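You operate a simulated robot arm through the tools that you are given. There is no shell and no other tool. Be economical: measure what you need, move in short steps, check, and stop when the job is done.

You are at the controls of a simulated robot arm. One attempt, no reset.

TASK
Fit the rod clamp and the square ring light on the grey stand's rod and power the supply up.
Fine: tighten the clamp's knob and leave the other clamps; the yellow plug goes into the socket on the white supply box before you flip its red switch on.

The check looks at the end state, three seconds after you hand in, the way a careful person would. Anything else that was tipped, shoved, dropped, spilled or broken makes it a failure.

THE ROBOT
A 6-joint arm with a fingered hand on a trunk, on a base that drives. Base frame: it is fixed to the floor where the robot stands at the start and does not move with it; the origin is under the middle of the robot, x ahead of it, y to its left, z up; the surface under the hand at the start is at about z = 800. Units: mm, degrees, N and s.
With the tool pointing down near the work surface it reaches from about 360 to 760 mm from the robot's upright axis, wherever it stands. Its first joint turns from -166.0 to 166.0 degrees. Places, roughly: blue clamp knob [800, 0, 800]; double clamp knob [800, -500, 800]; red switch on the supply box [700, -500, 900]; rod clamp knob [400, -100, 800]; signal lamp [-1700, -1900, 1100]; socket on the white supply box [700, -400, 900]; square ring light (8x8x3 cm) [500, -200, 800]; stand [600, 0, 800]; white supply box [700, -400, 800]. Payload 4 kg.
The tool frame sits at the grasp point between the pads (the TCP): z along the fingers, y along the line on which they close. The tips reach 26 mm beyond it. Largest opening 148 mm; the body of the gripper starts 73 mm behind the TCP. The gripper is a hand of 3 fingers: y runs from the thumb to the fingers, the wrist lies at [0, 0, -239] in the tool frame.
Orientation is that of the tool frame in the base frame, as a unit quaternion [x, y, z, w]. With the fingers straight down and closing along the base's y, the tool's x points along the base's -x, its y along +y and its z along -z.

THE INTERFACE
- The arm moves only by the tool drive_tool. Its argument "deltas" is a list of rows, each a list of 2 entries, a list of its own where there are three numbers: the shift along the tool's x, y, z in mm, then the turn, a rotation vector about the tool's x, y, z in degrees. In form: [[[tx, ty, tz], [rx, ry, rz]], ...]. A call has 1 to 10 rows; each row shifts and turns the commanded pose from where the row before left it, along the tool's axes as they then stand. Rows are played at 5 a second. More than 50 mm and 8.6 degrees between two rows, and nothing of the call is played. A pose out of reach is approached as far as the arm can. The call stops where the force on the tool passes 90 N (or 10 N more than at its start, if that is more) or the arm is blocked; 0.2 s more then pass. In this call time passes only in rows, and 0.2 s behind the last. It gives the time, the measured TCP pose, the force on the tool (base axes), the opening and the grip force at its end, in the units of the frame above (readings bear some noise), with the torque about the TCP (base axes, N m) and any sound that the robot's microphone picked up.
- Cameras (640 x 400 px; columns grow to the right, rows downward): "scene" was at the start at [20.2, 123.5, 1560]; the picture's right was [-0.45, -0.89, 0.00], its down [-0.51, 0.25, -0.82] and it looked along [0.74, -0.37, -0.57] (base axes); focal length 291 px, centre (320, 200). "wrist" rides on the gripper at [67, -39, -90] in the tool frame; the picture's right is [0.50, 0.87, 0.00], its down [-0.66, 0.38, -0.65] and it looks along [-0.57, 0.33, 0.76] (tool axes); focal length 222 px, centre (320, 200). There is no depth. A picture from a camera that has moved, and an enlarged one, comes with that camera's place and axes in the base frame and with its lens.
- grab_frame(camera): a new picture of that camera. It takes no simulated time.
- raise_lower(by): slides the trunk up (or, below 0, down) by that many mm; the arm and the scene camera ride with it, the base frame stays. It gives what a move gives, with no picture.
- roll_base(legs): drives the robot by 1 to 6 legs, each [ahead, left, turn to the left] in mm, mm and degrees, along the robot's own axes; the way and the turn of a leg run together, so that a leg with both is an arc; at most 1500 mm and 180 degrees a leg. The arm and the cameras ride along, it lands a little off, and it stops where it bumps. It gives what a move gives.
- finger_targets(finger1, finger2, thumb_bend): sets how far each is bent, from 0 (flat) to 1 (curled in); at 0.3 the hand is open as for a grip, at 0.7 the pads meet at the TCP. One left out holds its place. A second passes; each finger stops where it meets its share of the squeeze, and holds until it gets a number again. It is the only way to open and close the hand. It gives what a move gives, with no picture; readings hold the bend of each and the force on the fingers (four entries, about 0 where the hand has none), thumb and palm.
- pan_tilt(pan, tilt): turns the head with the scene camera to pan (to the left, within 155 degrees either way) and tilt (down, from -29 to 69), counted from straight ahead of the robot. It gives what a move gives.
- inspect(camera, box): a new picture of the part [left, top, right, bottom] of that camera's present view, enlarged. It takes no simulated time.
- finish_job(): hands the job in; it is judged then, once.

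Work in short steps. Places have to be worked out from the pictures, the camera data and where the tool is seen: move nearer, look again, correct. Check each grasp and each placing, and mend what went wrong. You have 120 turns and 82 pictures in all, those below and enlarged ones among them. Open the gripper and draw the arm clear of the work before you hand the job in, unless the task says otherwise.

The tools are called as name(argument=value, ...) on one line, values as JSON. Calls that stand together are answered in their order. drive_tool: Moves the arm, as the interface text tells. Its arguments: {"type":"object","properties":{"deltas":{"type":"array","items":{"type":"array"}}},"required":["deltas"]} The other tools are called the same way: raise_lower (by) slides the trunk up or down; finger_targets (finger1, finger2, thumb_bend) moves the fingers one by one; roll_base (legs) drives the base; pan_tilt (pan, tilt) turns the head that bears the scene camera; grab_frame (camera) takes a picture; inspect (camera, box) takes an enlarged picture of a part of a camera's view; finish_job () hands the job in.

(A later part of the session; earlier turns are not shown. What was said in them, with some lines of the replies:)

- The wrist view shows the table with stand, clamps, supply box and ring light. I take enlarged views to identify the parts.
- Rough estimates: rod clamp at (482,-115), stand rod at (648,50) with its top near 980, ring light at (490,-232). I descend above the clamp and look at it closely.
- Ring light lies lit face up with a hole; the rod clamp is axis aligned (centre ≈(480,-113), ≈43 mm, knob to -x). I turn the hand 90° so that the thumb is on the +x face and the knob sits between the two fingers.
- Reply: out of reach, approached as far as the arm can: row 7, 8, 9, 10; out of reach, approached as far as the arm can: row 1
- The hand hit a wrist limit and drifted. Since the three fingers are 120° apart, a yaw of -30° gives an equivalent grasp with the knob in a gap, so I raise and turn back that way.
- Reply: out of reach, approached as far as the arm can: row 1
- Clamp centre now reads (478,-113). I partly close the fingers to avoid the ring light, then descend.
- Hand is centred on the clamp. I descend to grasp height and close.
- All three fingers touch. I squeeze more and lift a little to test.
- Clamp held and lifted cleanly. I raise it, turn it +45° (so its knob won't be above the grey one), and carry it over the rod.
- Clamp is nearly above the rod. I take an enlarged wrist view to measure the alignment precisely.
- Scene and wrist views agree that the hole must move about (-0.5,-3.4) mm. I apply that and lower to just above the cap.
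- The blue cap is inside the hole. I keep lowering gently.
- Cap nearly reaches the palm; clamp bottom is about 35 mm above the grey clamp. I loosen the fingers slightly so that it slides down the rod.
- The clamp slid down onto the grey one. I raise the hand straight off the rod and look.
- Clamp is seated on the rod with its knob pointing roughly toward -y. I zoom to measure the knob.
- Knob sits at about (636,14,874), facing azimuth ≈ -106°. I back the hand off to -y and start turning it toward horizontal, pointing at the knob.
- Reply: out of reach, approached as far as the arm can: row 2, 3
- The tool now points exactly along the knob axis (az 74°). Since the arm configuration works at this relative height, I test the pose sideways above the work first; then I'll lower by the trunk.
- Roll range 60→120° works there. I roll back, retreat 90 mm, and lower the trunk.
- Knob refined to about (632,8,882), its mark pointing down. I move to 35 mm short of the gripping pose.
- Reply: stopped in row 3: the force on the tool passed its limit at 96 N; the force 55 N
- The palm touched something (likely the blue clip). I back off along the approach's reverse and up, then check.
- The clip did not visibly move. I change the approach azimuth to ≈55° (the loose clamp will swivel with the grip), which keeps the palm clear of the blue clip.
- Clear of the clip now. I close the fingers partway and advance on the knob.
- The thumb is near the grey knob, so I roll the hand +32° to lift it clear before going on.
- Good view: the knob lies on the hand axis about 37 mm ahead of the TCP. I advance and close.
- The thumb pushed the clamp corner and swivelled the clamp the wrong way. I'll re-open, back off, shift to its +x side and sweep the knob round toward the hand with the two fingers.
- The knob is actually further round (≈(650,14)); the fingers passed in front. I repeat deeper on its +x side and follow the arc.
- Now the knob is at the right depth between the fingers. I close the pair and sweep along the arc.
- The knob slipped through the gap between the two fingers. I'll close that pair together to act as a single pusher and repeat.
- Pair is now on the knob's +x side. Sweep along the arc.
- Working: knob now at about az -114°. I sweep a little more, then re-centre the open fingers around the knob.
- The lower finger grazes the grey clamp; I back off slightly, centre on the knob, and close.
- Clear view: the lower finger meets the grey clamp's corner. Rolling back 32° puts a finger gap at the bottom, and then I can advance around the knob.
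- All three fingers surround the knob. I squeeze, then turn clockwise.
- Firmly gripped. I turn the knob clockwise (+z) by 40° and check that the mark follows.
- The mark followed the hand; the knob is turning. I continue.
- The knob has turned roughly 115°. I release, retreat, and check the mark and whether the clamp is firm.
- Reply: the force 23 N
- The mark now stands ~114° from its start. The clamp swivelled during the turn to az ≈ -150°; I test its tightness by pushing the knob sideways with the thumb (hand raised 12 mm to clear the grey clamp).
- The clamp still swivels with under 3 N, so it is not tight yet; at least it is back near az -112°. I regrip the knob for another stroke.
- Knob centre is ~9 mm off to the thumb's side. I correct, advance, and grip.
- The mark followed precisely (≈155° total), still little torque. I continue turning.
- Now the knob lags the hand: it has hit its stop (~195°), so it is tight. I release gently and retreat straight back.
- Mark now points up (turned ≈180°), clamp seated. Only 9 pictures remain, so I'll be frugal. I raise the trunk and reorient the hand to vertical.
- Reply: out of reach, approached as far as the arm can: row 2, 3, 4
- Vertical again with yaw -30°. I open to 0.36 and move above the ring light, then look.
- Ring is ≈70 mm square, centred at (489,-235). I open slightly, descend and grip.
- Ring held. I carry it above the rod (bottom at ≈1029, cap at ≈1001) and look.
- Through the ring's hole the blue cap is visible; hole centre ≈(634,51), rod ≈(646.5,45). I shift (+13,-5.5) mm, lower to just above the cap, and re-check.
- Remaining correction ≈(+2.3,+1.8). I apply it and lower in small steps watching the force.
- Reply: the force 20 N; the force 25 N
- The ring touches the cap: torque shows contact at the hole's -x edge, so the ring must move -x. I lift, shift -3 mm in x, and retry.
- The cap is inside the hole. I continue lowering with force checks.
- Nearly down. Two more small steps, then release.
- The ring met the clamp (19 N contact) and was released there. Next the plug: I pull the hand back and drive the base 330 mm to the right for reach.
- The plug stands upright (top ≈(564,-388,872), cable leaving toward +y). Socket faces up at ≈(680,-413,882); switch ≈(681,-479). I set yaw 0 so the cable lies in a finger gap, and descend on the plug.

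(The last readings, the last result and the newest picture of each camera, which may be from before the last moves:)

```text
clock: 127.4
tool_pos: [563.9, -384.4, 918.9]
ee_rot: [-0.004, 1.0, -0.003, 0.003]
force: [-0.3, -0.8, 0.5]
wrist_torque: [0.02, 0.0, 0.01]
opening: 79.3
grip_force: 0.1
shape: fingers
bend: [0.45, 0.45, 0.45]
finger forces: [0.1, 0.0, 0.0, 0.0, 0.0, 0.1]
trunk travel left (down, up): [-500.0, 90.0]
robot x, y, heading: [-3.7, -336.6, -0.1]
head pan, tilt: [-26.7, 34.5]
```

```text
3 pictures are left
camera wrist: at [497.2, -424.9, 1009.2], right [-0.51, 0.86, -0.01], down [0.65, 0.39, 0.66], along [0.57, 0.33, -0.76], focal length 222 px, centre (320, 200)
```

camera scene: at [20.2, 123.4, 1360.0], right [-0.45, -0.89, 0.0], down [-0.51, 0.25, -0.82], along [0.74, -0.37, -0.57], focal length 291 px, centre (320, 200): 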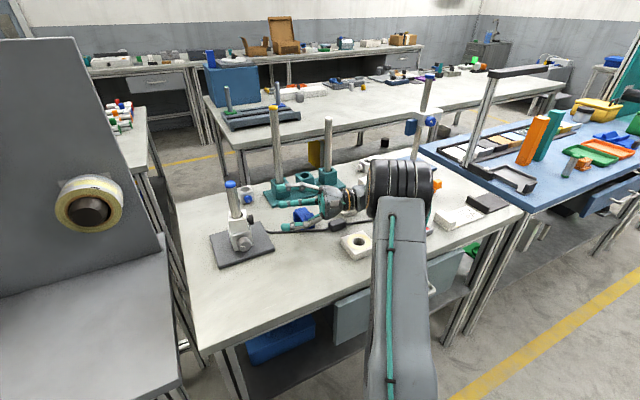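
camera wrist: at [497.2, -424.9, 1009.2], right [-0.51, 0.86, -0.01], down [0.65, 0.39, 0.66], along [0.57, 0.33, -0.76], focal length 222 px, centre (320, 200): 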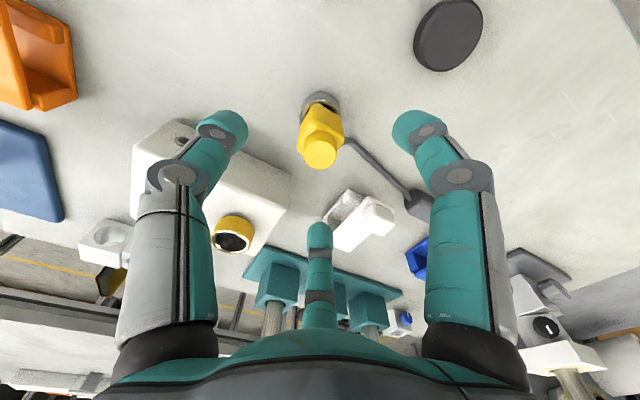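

Plug is centred within ~3 mm. I descend and grip it.

drive_tool(deltas=[[[2, -3, 35], [0, 0, 0]], [[0, 0, 32], [0, 0, 0]]])

finger_targets(finger1=0.58, finger2=0.58, thumb_bend=0.58)

finger_targets(finger1=0.75, finger2=0.75, thumb_bend=0.75)

```text
clock: 128.0
tool_pos: [563.1, -386.6, 850.4]
ee_rot: [-0.003, 1.0, -0.002, 0.003]
force: [-0.1, -0.3, -0.2]
wrist_torque: [0.03, 0.02, 0.02]
opening: 79.0
grip_force: 0.0
shape: fingers
bend: [0.45, 0.45, 0.45]
finger forces: [0.0, 0.0, 0.0, 0.0, 0.1, 0.0]
trunk travel left (down, up): [-500.0, 90.0]
robot x, y, heading: [-3.9, -336.8, -0.0]
head pan, tilt: [-26.7, 34.5]
```

```text
clock: 129.0
tool_pos: [561.8, -386.5, 852.1]
ee_rot: [-0.004, 1.0, -0.003, 0.002]
force: [-0.6, 0.0, 0.5]
wrist_torque: [0.0, 0.0, 0.04]
opening: 39.7
grip_force: 0.1
shape: fingers
bend: [0.57, 0.57, 0.57]
finger forces: [0.0, 0.1, 0.1, 0.0, 0.1, 0.0]
trunk travel left (down, up): [-500.0, 90.0]
robot x, y, heading: [0.8, -333.8, 0.0]
head pan, tilt: [-26.7, 34.5]
```

```text
clock: 130.0
tool_pos: [561.6, -387.8, 852.4]
ee_rot: [-0.003, 1.0, -0.002, 0.002]
force: [-0.7, -0.2, 0.2]
wrist_torque: [0.0, -0.01, 0.0]
opening: 20.4
grip_force: 16.8
shape: fingers
bend: [0.61, 0.62, 0.67]
finger forces: [10.2, 9.6, 0.1, 0.0, 13.0, 0.0]
trunk travel left (down, up): [-500.0, 90.0]
robot x, y, heading: [-4.5, -333.9, -0.0]
head pan, tilt: [-26.7, 34.5]
```

Gripped evenly. I lift gently and read the force.

drive_tool(deltas=[[[0, 0, -5], [0, 0, 0]], [[0, 0, -8], [0, 0, 0]], [[0, 0, -10], [0, 0, 0]]])

drive_tool(deltas=[[[0, 0, -20], [0, 0, 0]], [[0, 0, -25], [0, 0, 0]], [[0, 0, -25], [0, 0, 0]]])

```text
clock: 130.8
tool_pos: [562.2, -388.8, 874.3]
ee_rot: [-0.004, 1.0, -0.004, 0.002]
force: [0.3, -0.7, -1.1]
wrist_torque: [0.03, -0.03, 0.0]
opening: 20.5
grip_force: 17.1
shape: fingers
bend: [0.61, 0.62, 0.67]
finger forces: [10.2, 9.6, 0.0, 0.0, 12.9, 0.0]
trunk travel left (down, up): [-500.0, 90.0]
robot x, y, heading: [-2.7, -336.3, -0.0]
head pan, tilt: [-26.7, 34.5]
```

```text
clock: 131.6
tool_pos: [563.6, -387.2, 943.6]
ee_rot: [-0.003, 1.0, -0.002, 0.002]
force: [0.3, -0.6, -0.5]
wrist_torque: [0.01, -0.03, 0.0]
opening: 20.5
grip_force: 16.3
shape: fingers
bend: [0.61, 0.62, 0.67]
finger forces: [10.2, 9.6, 0.1, 0.1, 12.7, 0.0]
trunk travel left (down, up): [-500.0, 90.0]
robot x, y, heading: [2.6, -334.9, 0.1]
head pan, tilt: [-26.7, 34.5]
```

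Plug is out. I carry it above the socket and use a zoomed picture to align.

drive_tool(deltas=[[[0, 0, -32], [0, 0, 0]], [[-39, -8.5, 0], [0, 0, 0]], [[-39, -8.5, 0], [0, 0, 0]], [[-39, -8, 0], [0, 0, 0]]])

inspect(camera="wrist", box=[220, 70, 420, 230])

```text
clock: 132.6
tool_pos: [676.4, -413.5, 976.2]
ee_rot: [-0.003, 1.0, -0.003, 0.003]
force: [-0.6, 0.1, -1.1]
wrist_torque: [0.01, 0.0, 0.0]
opening: 20.0
grip_force: 16.0
shape: fingers
bend: [0.61, 0.62, 0.68]
finger forces: [10.1, 9.6, 0.1, 0.1, 12.6, 0.0]
trunk travel left (down, up): [-500.0, 90.0]
robot x, y, heading: [-1.2, -339.3, 0.3]
head pan, tilt: [-26.7, 34.5]
```

```text
2.50 times, centred on (320, 150) of wrist
camera zoom: at [609.0, -453.0, 1067.2], right [-0.51, 0.86, -0.01], down [0.65, 0.39, 0.65], along [0.57, 0.33, -0.76], focal length 555 px, centre (320, 325)
```

zoom: 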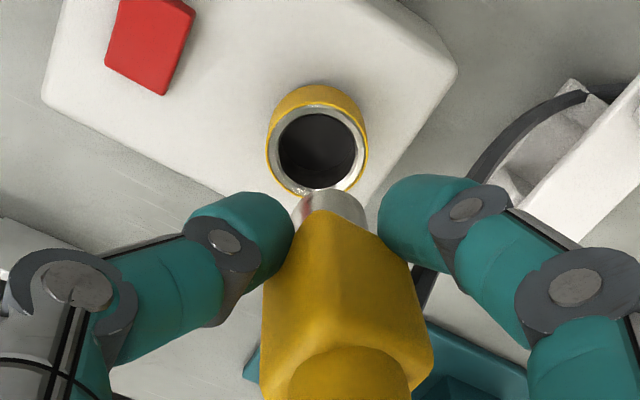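

The plug has a round metal nose (≈20 mm) and the socket hole ≈27 mm. Offset works out to (+1.3,-4) mm; I apply it and lower to the socket.

drive_tool(deltas=[[[-1.3, -4, 0], [0, 0, 0]], [[0, 0, 12], [0, 0, 0]], [[0, 0, 12], [0, 0, 0]], [[0, 0, 10], [0, 0, 0]]])

drive_tool(deltas=[[[0, 0, 4], [0, 0, 0]], [[0, 0, 4], [0, 0, 0]]])

```text
clock: 133.6
tool_pos: [679.0, -416.9, 944.9]
ee_rot: [-0.003, 1.0, -0.003, 0.002]
force: [0.0, 0.0, 0.6]
wrist_torque: [-0.03, 0.0, -0.01]
opening: 19.7
grip_force: 15.4
shape: fingers
bend: [0.61, 0.62, 0.68]
finger forces: [10.1, 9.5, 0.0, 0.0, 12.5, 0.1]
trunk travel left (down, up): [-500.0, 90.0]
robot x, y, heading: [-1.9, -334.4, 0.0]
head pan, tilt: [-26.7, 34.5]
```

```text
clock: 134.2
tool_pos: [679.9, -415.9, 936.3]
ee_rot: [-0.004, 1.0, -0.001, 0.002]
force: [0.5, 0.9, 0.4]
wrist_torque: [-0.03, 0.01, -0.02]
opening: 19.9
grip_force: 16.0
shape: fingers
bend: [0.61, 0.62, 0.68]
finger forces: [10.1, 9.6, 0.1, 0.1, 12.4, 0.1]
trunk travel left (down, up): [-500.0, 90.0]
robot x, y, heading: [-5.0, -335.2, -0.0]
head pan, tilt: [-26.7, 34.5]
```

drive_tool(deltas=[[[0, 0, 3], [0, 0, 0]], [[0, 0, 3], [0, 0, 0]]])

```text
clock: 134.8
tool_pos: [678.4, -416.9, 930.0]
ee_rot: [-0.003, 1.0, -0.002, 0.002]
force: [-0.1, 0.3, -1.1]
wrist_torque: [0.01, 0.01, 0.01]
opening: 20.0
grip_force: 16.1
shape: fingers
bend: [0.61, 0.62, 0.68]
finger forces: [10.0, 9.6, 0.0, 0.0, 12.4, 0.0]
trunk travel left (down, up): [-500.0, 90.0]
robot x, y, heading: [-3.7, -337.0, -0.1]
head pan, tilt: [-26.7, 34.5]
```

No contact yet; I continue with small steps.

drive_tool(deltas=[[[0, 0, 3], [0, 0, 0]], [[0, 0, 3], [0, 0, 0]]])

drive_tool(deltas=[[[0, 0, 2.5], [0, 0, 0]], [[0, 0, 2.5], [0, 0, 0]]])

```text
clock: 135.4
tool_pos: [680.4, -417.0, 925.1]
ee_rot: [-0.003, 1.0, -0.003, 0.001]
force: [-1.0, -0.5, -0.8]
wrist_torque: [0.02, -0.01, 0.0]
opening: 19.9
grip_force: 16.1
shape: fingers
bend: [0.61, 0.62, 0.68]
finger forces: [10.0, 9.6, 0.1, 0.0, 12.5, 0.0]
trunk travel left (down, up): [-500.0, 90.0]
robot x, y, heading: [-6.1, -331.9, 0.2]
head pan, tilt: [-26.7, 34.5]
```

```text
clock: 136.0
tool_pos: [680.0, -416.1, 919.3]
ee_rot: [-0.003, 1.0, -0.003, 0.001]
force: [0.2, -0.1, -0.2]
wrist_torque: [-0.01, -0.02, 0.0]
opening: 20.1
grip_force: 16.2
shape: fingers
bend: [0.61, 0.62, 0.68]
finger forces: [10.1, 9.6, 0.1, 0.1, 12.4, 0.0]
trunk travel left (down, up): [-500.0, 90.0]
robot x, y, heading: [-1.4, -336.6, 0.1]
head pan, tilt: [-26.7, 34.5]
```

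Likely entering the socket. Continue down until it seats.

drive_tool(deltas=[[[0, 0, 3], [0, 0, 0]], [[0, 0, 3], [0, 0, 0]]])

drive_tool(deltas=[[[0, 0, 2], [0, 0, 0]], [[0, 0, 2], [0, 0, 0]]])

```text
clock: 136.6
tool_pos: [679.9, -416.2, 913.7]
ee_rot: [-0.004, 1.0, -0.003, 0.004]
force: [-0.2, 0.1, -0.6]
wrist_torque: [0.0, 0.01, 0.02]
opening: 19.9
grip_force: 16.1
shape: fingers
bend: [0.61, 0.62, 0.68]
finger forces: [10.0, 9.6, 0.0, 0.0, 12.4, 0.1]
trunk travel left (down, up): [-500.0, 90.0]
robot x, y, heading: [-1.1, -336.7, -0.0]
head pan, tilt: [-26.7, 34.5]
```

```text
clock: 137.2
tool_pos: [679.8, -416.1, 909.5]
ee_rot: [-0.003, 1.0, -0.004, 0.003]
force: [0.0, 0.3, 8.2]
wrist_torque: [0.03, -0.04, -0.01]
opening: 19.5
grip_force: 17.4
shape: fingers
bend: [0.61, 0.61, 0.68]
finger forces: [10.7, 10.5, 0.1, 0.0, 14.2, 0.0]
trunk travel left (down, up): [-500.0, 90.0]
robot x, y, heading: [0.1, -336.2, -0.0]
head pan, tilt: [-26.7, 34.5]
```

Contact with no torque: it's seating. I push slightly to seat it fully.

drive_tool(deltas=[[[0, 0, 1.5], [0, 0, 0]], [[0, 0, 1.5], [0, 0, 0]]])

```text
clock: 137.8
tool_pos: [678.6, -417.8, 907.2]
ee_rot: [-0.004, 1.0, -0.003, 0.004]
force: [0.8, -4.8, 21.9]
wrist_torque: [-0.08, 0.02, -0.02]
opening: 18.4
grip_force: 20.8
shape: fingers
bend: [0.61, 0.61, 0.67]
finger forces: [11.5, 12.0, 0.1, 0.1, 18.1, 0.0]
trunk travel left (down, up): [-500.0, 90.0]
robot x, y, heading: [-2.2, -338.0, 0.1]
head pan, tilt: [-26.7, 34.5]
```

drive_tool(deltas=[[[0, 0.5, 2], [0, 0, 0]]])

finger_targets(finger1=0.53, finger2=0.53, thumb_bend=0.53)

drive_tool(deltas=[[[0, 0, -20], [0, 0, 0]], [[0, 0, -40], [0, 0, 0]], [[0, 0, -40], [0, 0, 0]], [[20, 0, -10], [0, 0, 0]]])

grab_frame(camera="wrist")

```text
clock: 138.2
tool_pos: [680.1, -415.7, 904.3]
ee_rot: [-0.003, 1.0, -0.002, 0.003]
force: [4.3, -4.3, 24.7]
wrist_torque: [-0.02, -0.18, -0.02]
opening: 15.2
grip_force: 22.7
shape: fingers
bend: [0.61, 0.61, 0.66]
finger forces: [13.1, 17.7, 0.0, 0.0, 16.1, 0.0]
trunk travel left (down, up): [-500.0, 90.0]
robot x, y, heading: [-2.0, -335.9, 0.0]
head pan, tilt: [-26.7, 34.5]
```

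```text
clock: 139.2
tool_pos: [678.9, -416.4, 903.5]
ee_rot: [-0.003, 1.0, -0.003, 0.002]
force: [0.5, -0.8, -1.2]
wrist_torque: [-0.01, 0.02, 0.02]
opening: 51.7
grip_force: 0.1
shape: fingers
bend: [0.53, 0.53, 0.53]
finger forces: [0.1, 0.0, 0.0, 0.0, 0.1, 0.0]
trunk travel left (down, up): [-500.0, 90.0]
robot x, y, heading: [-2.4, -331.4, 0.6]
head pan, tilt: [-26.7, 34.5]
```

```text
clock: 140.2
tool_pos: [659.8, -416.7, 1011.9]
ee_rot: [-0.003, 1.0, -0.003, 0.003]
force: [-0.4, -0.2, -1.2]
wrist_torque: [-0.02, -0.01, 0.02]
opening: 51.6
grip_force: 0.1
shape: fingers
bend: [0.53, 0.53, 0.53]
finger forces: [0.0, 0.0, 0.0, 0.0, 0.0, 0.1]
trunk travel left (down, up): [-500.0, 90.0]
robot x, y, heading: [-3.9, -336.0, 0.2]
head pan, tilt: [-26.7, 34.5]
```

```text
1 pictures are left
camera wrist: at [592.6, -456.3, 1102.8], right [-0.51, 0.86, -0.01], down [0.65, 0.39, 0.65], along [0.57, 0.33, -0.76], focal length 222 px, centre (320, 200)
```

wrist: 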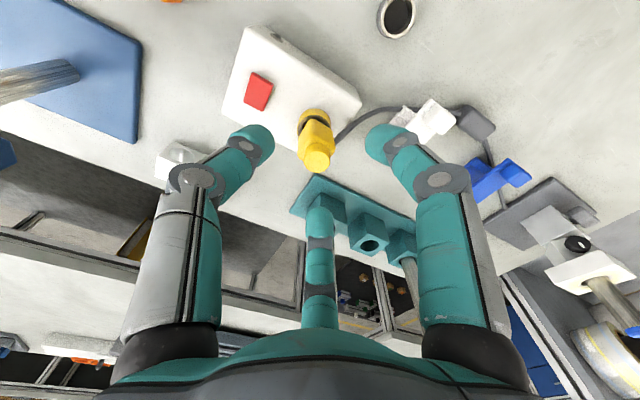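

Plug is seated in the socket. I use the last picture on the switch itself to see which side of the rocker is raised.

inspect(camera="wrist", box=[228, 60, 292, 124])

```text
6.25 times, centred on (260, 92) of wrist
camera zoom: at [592.6, -456.3, 1102.8], right [-0.51, 0.86, -0.01], down [0.65, 0.39, 0.65], along [0.57, 0.33, -0.76], focal length 1388 px, centre (695, 875)
```

zoom: 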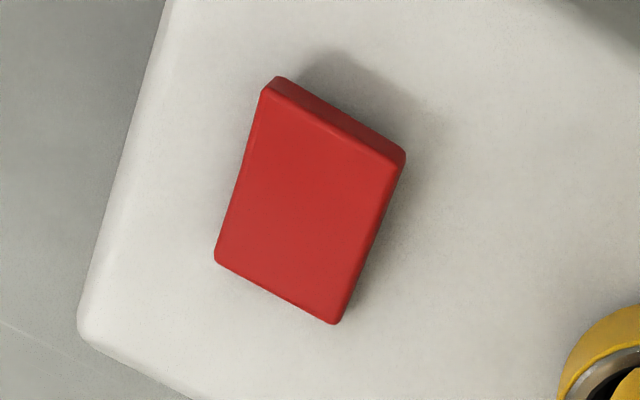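

The -x edge of the rocker is the raised one (side wall and shadow visible there). I close the fingers into a blunt probe and position it over that edge, then press in small steps.

finger_targets(finger1=0.69, finger2=0.69, thumb_bend=0.69)

drive_tool(deltas=[[[-2, -31, 0], [0, 0, 0]], [[-2, -31, 0], [0, 0, 0]], [[0, 0, 40], [0, 0, 0]], [[0, 0, 40], [0, 0, 0]], [[0, 0, 20], [0, 0, 0]]])

```text
clock: 141.2
tool_pos: [660.0, -416.1, 1012.4]
ee_rot: [-0.003, 1.0, -0.003, 0.001]
force: [0.2, 0.3, -0.7]
wrist_torque: [0.04, -0.02, 0.0]
opening: 2.2
grip_force: 0.1
shape: fingers
bend: [0.69, 0.69, 0.69]
finger forces: [0.0, 0.0, 0.1, 0.0, 0.1, 0.0]
trunk travel left (down, up): [-500.0, 90.0]
robot x, y, heading: [-4.4, -338.3, 0.1]
head pan, tilt: [-26.7, 34.5]
```

```text
clock: 142.4
tool_pos: [665.3, -479.2, 913.3]
ee_rot: [-0.004, 1.0, -0.003, 0.002]
force: [-0.5, 0.1, -0.5]
wrist_torque: [-0.01, 0.02, -0.02]
opening: 2.1
grip_force: 0.1
shape: fingers
bend: [0.69, 0.69, 0.69]
finger forces: [0.1, 0.1, 0.1, 0.0, 0.0, 0.0]
trunk travel left (down, up): [-500.0, 90.0]
robot x, y, heading: [-1.4, -336.6, 0.1]
head pan, tilt: [-26.7, 34.5]
```

drive_tool(deltas=[[[0, 0, 5], [0, 0, 0]], [[0, 0, 4], [0, 0, 0]], [[0, 0, 3], [0, 0, 0]]])

drive_tool(deltas=[[[0, 0, 2], [0, 0, 0]], [[0, 0, 2], [0, 0, 0]]])

```text
clock: 143.2
tool_pos: [664.5, -479.9, 901.6]
ee_rot: [-0.004, 1.0, -0.003, 0.003]
force: [0.3, -0.1, 0.7]
wrist_torque: [-0.01, 0.0, -0.02]
opening: 2.0
grip_force: 0.0
shape: fingers
bend: [0.69, 0.69, 0.69]
finger forces: [0.0, 0.0, 0.0, 0.0, 0.0, 0.0]
trunk travel left (down, up): [-500.0, 90.0]
robot x, y, heading: [-1.5, -337.5, 0.2]
head pan, tilt: [-26.7, 34.5]
```

```text
clock: 143.8
tool_pos: [665.3, -479.1, 898.3]
ee_rot: [-0.004, 1.0, -0.002, 0.002]
force: [0.8, -0.4, 0.1]
wrist_torque: [0.02, 0.0, -0.01]
opening: 2.0
grip_force: 0.0
shape: fingers
bend: [0.69, 0.69, 0.69]
finger forces: [0.0, 0.0, 0.0, 0.1, 0.0, 0.1]
trunk travel left (down, up): [-500.0, 90.0]
robot x, y, heading: [0.9, -334.3, 0.2]
head pan, tilt: [-26.7, 34.5]
```

Tips at about 872; no contact yet. I go on in 2 mm steps.

drive_tool(deltas=[[[0, 0, 2], [0, 0, 0]], [[0, 0, 2], [0, 0, 0]]])

drive_tool(deltas=[[[0, 0, 2], [0, 0, 0]], [[0, 0, 2], [0, 0, 0]]])

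```text
clock: 144.4
tool_pos: [665.9, -479.2, 896.0]
ee_rot: [-0.004, 1.0, -0.004, 0.003]
force: [1.8, 0.2, 9.5]
wrist_torque: [-0.04, -0.1, 0.01]
opening: 2.1
grip_force: 4.8
shape: fingers
bend: [0.69, 0.71, 0.69]
finger forces: [0.0, 9.0, 0.1, 0.0, 1.5, 0.1]
trunk travel left (down, up): [-500.0, 90.0]
robot x, y, heading: [0.8, -336.0, 0.3]
head pan, tilt: [-26.7, 34.5]
```

```text
clock: 145.0
tool_pos: [664.5, -479.4, 894.6]
ee_rot: [-0.004, 1.0, -0.004, 0.005]
force: [3.2, -4.4, 32.3]
wrist_torque: [-0.25, -0.13, 0.0]
opening: 1.7
grip_force: 17.9
shape: fingers
bend: [0.69, 0.72, 0.71]
finger forces: [0.1, 16.4, 0.0, 0.1, 19.3, 0.0]
trunk travel left (down, up): [-500.0, 90.0]
robot x, y, heading: [-0.9, -337.1, 0.3]
head pan, tilt: [-26.7, 34.5]
```

Contact is made at the raised edge (32 N), no movement noted yet. I press further.

drive_tool(deltas=[[[0, 0, 2], [0, 0, 0]], [[0, 0, 2], [0, 0, 0]]])

```text
clock: 145.6
tool_pos: [663.8, -481.5, 892.8]
ee_rot: [-0.003, 1.0, -0.004, 0.007]
force: [4.8, -10.5, 54.7]
wrist_torque: [-0.5, -0.2, 0.05]
opening: 1.4
grip_force: 31.2
shape: fingers
bend: [0.68, 0.73, 0.73]
finger forces: [0.1, 22.9, 0.1, 0.0, 39.8, 0.0]
trunk travel left (down, up): [-500.0, 90.0]
robot x, y, heading: [-1.1, -334.8, 0.1]
head pan, tilt: [-26.7, 34.5]
```

I lift off and re-probe the same spot: if the rocker has flipped, the force at the same command will be lower.

drive_tool(deltas=[[[0, 0, -10], [0, 0, 0]], [[0, 0, -6], [0, 0, 0]]])

drive_tool(deltas=[[[0, 0, 4], [0, 0, 0]], [[0, 0, 4], [0, 0, 0]]])

```text
clock: 146.2
tool_pos: [662.7, -477.4, 899.0]
ee_rot: [-0.004, 1.0, -0.002, -0.001]
force: [0.3, 0.0, 0.2]
wrist_torque: [0.0, 0.0, 0.01]
opening: 2.1
grip_force: 0.1
shape: fingers
bend: [0.69, 0.69, 0.69]
finger forces: [0.0, 0.0, 0.0, 0.0, 0.1, 0.0]
trunk travel left (down, up): [-500.0, 90.0]
robot x, y, heading: [-0.0, -337.0, -0.2]
head pan, tilt: [-26.7, 34.5]
```

```text
clock: 146.8
tool_pos: [663.6, -479.0, 896.2]
ee_rot: [-0.004, 1.0, -0.003, 0.003]
force: [1.0, 0.7, 12.1]
wrist_torque: [-0.01, -0.11, 0.03]
opening: 1.9
grip_force: 6.4
shape: fingers
bend: [0.69, 0.71, 0.69]
finger forces: [0.0, 9.7, 0.1, 0.1, 3.3, 0.0]
trunk travel left (down, up): [-500.0, 90.0]
robot x, y, heading: [-3.5, -338.1, 0.1]
head pan, tilt: [-26.7, 34.5]
```

No change: same contact height. I probe the +x end lightly to compare heights.

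drive_tool(deltas=[[[0, 0, -12], [0, 0, 0]], [[-18, 0, -3], [0, 0, 0]], [[-15, 0, 0], [0, 0, 0]], [[0, 0, 7], [0, 0, 0]]])

drive_tool(deltas=[[[0, 0, 2], [0, 0, 0]], [[0, 0, 2], [0, 0, 0]]])

```text
clock: 147.8
tool_pos: [698.5, -479.4, 900.5]
ee_rot: [-0.004, 1.0, -0.003, 0.002]
force: [-0.4, 0.5, 0.6]
wrist_torque: [0.02, -0.01, -0.03]
opening: 2.1
grip_force: 0.1
shape: fingers
bend: [0.69, 0.69, 0.69]
finger forces: [0.0, 0.0, 0.0, 0.0, 0.0, 0.2]
trunk travel left (down, up): [-500.0, 90.0]
robot x, y, heading: [1.1, -334.1, 0.1]
head pan, tilt: [-26.7, 34.5]
```

```text
clock: 148.4
tool_pos: [698.8, -478.6, 898.2]
ee_rot: [-0.003, 1.0, -0.003, 0.003]
force: [-0.7, -0.5, 0.8]
wrist_torque: [0.01, 0.01, -0.01]
opening: 2.3
grip_force: 0.5
shape: fingers
bend: [0.69, 0.69, 0.69]
finger forces: [0.8, 0.0, 0.1, 0.0, 0.0, 0.0]
trunk travel left (down, up): [-500.0, 90.0]
robot x, y, heading: [1.5, -335.6, 0.3]
head pan, tilt: [-26.7, 34.5]
```

Contact starts ~2 mm higher on the +x end, with little force — so this may be the raised end. I press here.

drive_tool(deltas=[[[0, 0, 2], [0, 0, 0]], [[0, 0, 2], [0, 0, 0]]])

drive_tool(deltas=[[[0, 0, 2], [0, 0, 0]], [[0, 0, 2], [0, 0, 0]]])

```text
clock: 149.0
tool_pos: [697.6, -479.2, 893.9]
ee_rot: [-0.004, 1.0, -0.003, 0.003]
force: [-0.5, -0.5, 2.7]
wrist_torque: [0.01, 0.03, 0.0]
opening: 1.0
grip_force: 1.1
shape: fingers
bend: [0.7, 0.69, 0.69]
finger forces: [2.7, 0.0, 0.0, 0.1, 0.0, 0.0]
trunk travel left (down, up): [-500.0, 90.0]
robot x, y, heading: [-2.2, -339.6, 0.1]
head pan, tilt: [-26.7, 34.5]
```

```text
clock: 149.6
tool_pos: [697.8, -477.2, 891.7]
ee_rot: [-0.003, 1.0, -0.002, 0.004]
force: [1.2, 0.1, 12.4]
wrist_torque: [-0.04, 0.03, 0.0]
opening: 0.0
grip_force: 7.1
shape: fingers
bend: [0.72, 0.69, 0.69]
finger forces: [10.6, 0.0, 0.1, 0.0, 3.7, 0.1]
trunk travel left (down, up): [-500.0, 90.0]
robot x, y, heading: [-1.7, -337.5, 0.2]
head pan, tilt: [-26.7, 34.5]
```

It yielded several mm at only ~3 N and then stopped: the rocker moved. I press a bit more to make sure it is fully over.

drive_tool(deltas=[[[0, 0, 2], [0, 0, 0]], [[0, 0, 2], [0, 0, 0]]])

drive_tool(deltas=[[[0, 0, -10], [0, 0, 0]], [[0, 0, -10], [0, 0, 0]], [[0, 0, -10], [0, 0, 0]]])

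```text
clock: 150.2
tool_pos: [697.4, -479.5, 889.5]
ee_rot: [-0.004, 1.0, -0.005, 0.006]
force: [4.9, -6.4, 33.9]
wrist_torque: [-0.37, -0.09, 0.05]
opening: 0.1
grip_force: 20.2
shape: fingers
bend: [0.72, 0.68, 0.72]
finger forces: [14.4, 0.0, 0.0, 0.0, 25.5, 0.1]
trunk travel left (down, up): [-500.0, 90.0]
robot x, y, heading: [-1.8, -337.5, -0.2]
head pan, tilt: [-26.7, 34.5]
```

```text
clock: 151.0
tool_pos: [696.8, -477.2, 914.7]
ee_rot: [-0.004, 1.0, -0.002, 0.001]
force: [-0.1, -0.1, 1.4]
wrist_torque: [-0.03, -0.02, 0.03]
opening: 1.7
grip_force: 0.1
shape: fingers
bend: [0.69, 0.69, 0.69]
finger forces: [0.1, 0.1, 0.0, 0.0, 0.1, 0.0]
trunk travel left (down, up): [-500.0, 90.0]
robot x, y, heading: [-2.7, -336.0, 0.1]
head pan, tilt: [-26.7, 34.5]
```

I verify safely by re-probing the same (+x) end: if it stays down, contact at this height should be gone.

drive_tool(deltas=[[[0, 0, 10], [0, 0, 0]], [[0, 0, 8], [0, 0, 0]], [[0, 0, 3], [0, 0, 0]]])

```text
clock: 151.8
tool_pos: [697.6, -478.4, 896.0]
ee_rot: [-0.003, 1.0, -0.003, 0.003]
force: [0.0, -0.5, 0.7]
wrist_torque: [-0.01, 0.02, 0.03]
opening: 1.1
grip_force: 1.0
shape: fingers
bend: [0.7, 0.69, 0.69]
finger forces: [1.6, 0.0, 0.0, 0.1, 0.0, 0.0]
trunk travel left (down, up): [-500.0, 90.0]
robot x, y, heading: [-0.9, -338.2, 0.2]
head pan, tilt: [-26.7, 34.5]
```

Readings suggest the thumb was hitting the box just beyond the rocker's +x edge while the rocker yielded softly without latching. I shift the probe 5.5 mm inward (-x) and +6 in y so that the thumb itself presses the +x end.

drive_tool(deltas=[[[0, 0, -8], [0, 0, 0]], [[5.5, 6, 0], [0, 0, 0]], [[0, 0, 6], [0, 0, 0]], [[0, 0, 3], [0, 0, 0]]])

drive_tool(deltas=[[[0, 0, 2], [0, 0, 0]], [[0, 0, 2], [0, 0, 0]]])

drive_tool(deltas=[[[0, 0, 2], [0, 0, 0]], [[0, 0, 2], [0, 0, 0]]])

```text
clock: 152.8
tool_pos: [692.0, -473.2, 897.7]
ee_rot: [-0.004, 1.0, -0.003, 0.004]
force: [0.2, 0.2, 6.3]
wrist_torque: [-0.03, 0.0, 0.0]
opening: 0.5
grip_force: 3.7
shape: fingers
bend: [0.7, 0.69, 0.69]
finger forces: [3.2, 0.1, 0.0, 0.0, 3.2, 0.1]
trunk travel left (down, up): [-500.0, 90.0]
robot x, y, heading: [-2.4, -334.9, -0.1]
head pan, tilt: [-26.7, 34.5]
```

```text
clock: 153.4
tool_pos: [693.0, -473.3, 893.5]
ee_rot: [-0.003, 1.0, -0.004, 0.006]
force: [4.4, -6.8, 29.8]
wrist_torque: [-0.4, 0.04, 0.08]
opening: 0.0
grip_force: 15.8
shape: fingers
bend: [0.71, 0.69, 0.71]
finger forces: [7.6, 0.0, 0.0, 0.0, 24.1, 0.1]
trunk travel left (down, up): [-500.0, 90.0]
robot x, y, heading: [-3.1, -336.6, 0.1]
head pan, tilt: [-26.7, 34.5]
```

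```text
clock: 154.0
tool_pos: [692.9, -473.9, 892.7]
ee_rot: [-0.004, 1.0, -0.003, 0.008]
force: [8.0, -12.7, 50.6]
wrist_torque: [-0.66, 0.05, 0.09]
opening: 0.0
grip_force: 27.5
shape: fingers
bend: [0.72, 0.69, 0.72]
finger forces: [11.9, 0.0, 0.1, 0.0, 43.5, 0.1]
trunk travel left (down, up): [-500.0, 90.0]
robot x, y, heading: [1.9, -334.8, -0.1]
head pan, tilt: [-26.7, 34.5]
```

Heights at both ends when pressed are equal and rigid — consistent with a light bistable rocker that follows each press. So it is now back with -x raised; I press the -x end again (the raised one in the photo), reading each step.

drive_tool(deltas=[[[0, 0, -20], [0, 0, 0]], [[22.5, 0, 0], [0, 0, 0]], [[0, 0, 5], [0, 0, 0]], [[0, 0, 2], [0, 0, 0]]])

drive_tool(deltas=[[[0, 0, 2], [0, 0, 0]]])

drive_tool(deltas=[[[0, 0, 2], [0, 0, 0]]])

drive_tool(deltas=[[[0, 0, 3], [0, 0, 0]], [[0, 0, 3], [0, 0, 0]]])

```text
clock: 155.0
tool_pos: [669.0, -473.2, 899.3]
ee_rot: [-0.004, 1.0, -0.002, 0.002]
force: [-1.1, 0.7, 1.0]
wrist_torque: [0.03, -0.02, 0.0]
opening: 2.2
grip_force: 0.7
shape: fingers
bend: [0.68, 0.69, 0.69]
finger forces: [0.7, 0.0, 0.1, 0.0, 0.4, 0.0]
trunk travel left (down, up): [-500.0, 90.0]
robot x, y, heading: [1.1, -331.3, 0.2]
head pan, tilt: [-26.7, 34.5]
```

```text
clock: 155.4
tool_pos: [669.8, -473.8, 898.2]
ee_rot: [-0.003, 1.0, -0.002, 0.002]
force: [-1.4, 0.1, -0.8]
wrist_torque: [-0.06, 0.04, 0.01]
opening: 3.3
grip_force: 0.7
shape: fingers
bend: [0.68, 0.69, 0.69]
finger forces: [1.0, 0.2, 0.1, 0.0, 0.0, 0.0]
trunk travel left (down, up): [-500.0, 90.0]
robot x, y, heading: [-2.0, -335.5, 0.4]
head pan, tilt: [-26.7, 34.5]
```

```text
clock: 155.8
tool_pos: [669.3, -474.0, 896.7]
ee_rot: [-0.004, 1.0, -0.003, 0.003]
force: [-1.0, -0.2, 8.1]
wrist_torque: [-0.09, -0.02, -0.02]
opening: 3.6
grip_force: 3.8
shape: fingers
bend: [0.68, 0.69, 0.69]
finger forces: [1.2, 3.2, 0.1, 0.1, 4.6, 0.0]
trunk travel left (down, up): [-500.0, 90.0]
robot x, y, heading: [-0.9, -333.8, 0.1]
head pan, tilt: [-26.7, 34.5]
```

```text
clock: 156.4
tool_pos: [669.2, -474.0, 896.6]
ee_rot: [-0.004, 1.0, -0.004, 0.007]
force: [-1.8, -5.2, 46.5]
wrist_torque: [-0.29, -0.01, 0.04]
opening: 3.5
grip_force: 25.8
shape: fingers
bend: [0.67, 0.71, 0.71]
finger forces: [13.8, 9.1, 0.0, 0.0, 28.0, 0.0]
trunk travel left (down, up): [-500.0, 90.0]
robot x, y, heading: [-5.2, -336.9, 0.0]
head pan, tilt: [-26.7, 34.5]
```

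At 898 the thumb touched, at 896 its force vanished (the rocker dropped), then a rigid stop at 894: the rocker went over to the pressed side. I lift straight up, clear the work and open the hand.

drive_tool(deltas=[[[0, 0, -15], [0, 0, 0]], [[0, 0, -40], [0, 0, 0]], [[0, 0, -45], [0, 0, 0]], [[0, 0, -45], [0, 0, 0]], [[0, 0, -45], [0, 0, 0]], [[40, 0, 0], [0, 0, 0]], [[45, 0, 0], [0, 0, 0]], [[45, 0, 0], [0, 0, 0]]])

finger_targets(finger1=0.3, finger2=0.3, thumb_bend=0.3)

```text
clock: 158.2
tool_pos: [536.4, -473.9, 1078.0]
ee_rot: [-0.003, 1.0, -0.003, 0.003]
force: [-0.5, -0.1, -0.8]
wrist_torque: [0.0, -0.01, 0.02]
opening: 2.1
grip_force: 0.2
shape: fingers
bend: [0.69, 0.69, 0.69]
finger forces: [0.0, 0.0, 0.1, 0.0, 0.1, 0.0]
trunk travel left (down, up): [-500.0, 90.0]
robot x, y, heading: [-3.0, -334.6, 0.2]
head pan, tilt: [-26.7, 34.5]
```

```text
clock: 159.2
tool_pos: [536.4, -472.1, 1078.4]
ee_rot: [-0.003, 1.0, -0.003, 0.002]
force: [0.5, 0.0, 0.3]
wrist_torque: [-0.02, 0.0, 0.02]
opening: 126.5
grip_force: 0.1
shape: fingers
bend: [0.3, 0.3, 0.3]
finger forces: [0.0, 0.1, 0.0, 0.0, 0.0, 0.0]
trunk travel left (down, up): [-500.0, 90.0]
robot x, y, heading: [2.6, -336.5, 0.1]
head pan, tilt: [-26.7, 34.5]
```

The arm is clear and the hand is open, so I hand the job in.

finish_job()

```text
The job is handed in.
```

I handed the job in with the clamp and ring light on the rod, the knob tightened and the plug in the socket. The red switch is probably on, but I had no pictures left to check it.

- **Clamp:** it sits on the grey stand's rod, resting on the grey clamp. I turned its knob about 180–195° until it stopped turning with the hand. I did not push-test the clamp after that.
- **Ring light:** it sits on the rod, resting on top of the clamp. I felt the contact before letting go, and a later picture shows it there.
- **Plug:** a picture shows the yellow plug in the socket on the supply box. I plugged it in before touching the switch.
- **Switch:** I judged it by feel. I pressed the side of the rocker that looked raised in the last picture. Readings were ambiguous, so I pressed the other side too, then the first side again. On the last press it seemed to give way and then stop firmly. I heard no click and did not look at the signal lamp.
- **Contacts with other things:** the palm pressed the blue clamp at up to 96 N. A picture just after showed no visible movement. It brushed something again later at about 8 N, probably the blue clamp. Fingers also pressed on the grey clamp at up to about 23 N while I turned the knob, and the stand may have shifted a few millimetres.
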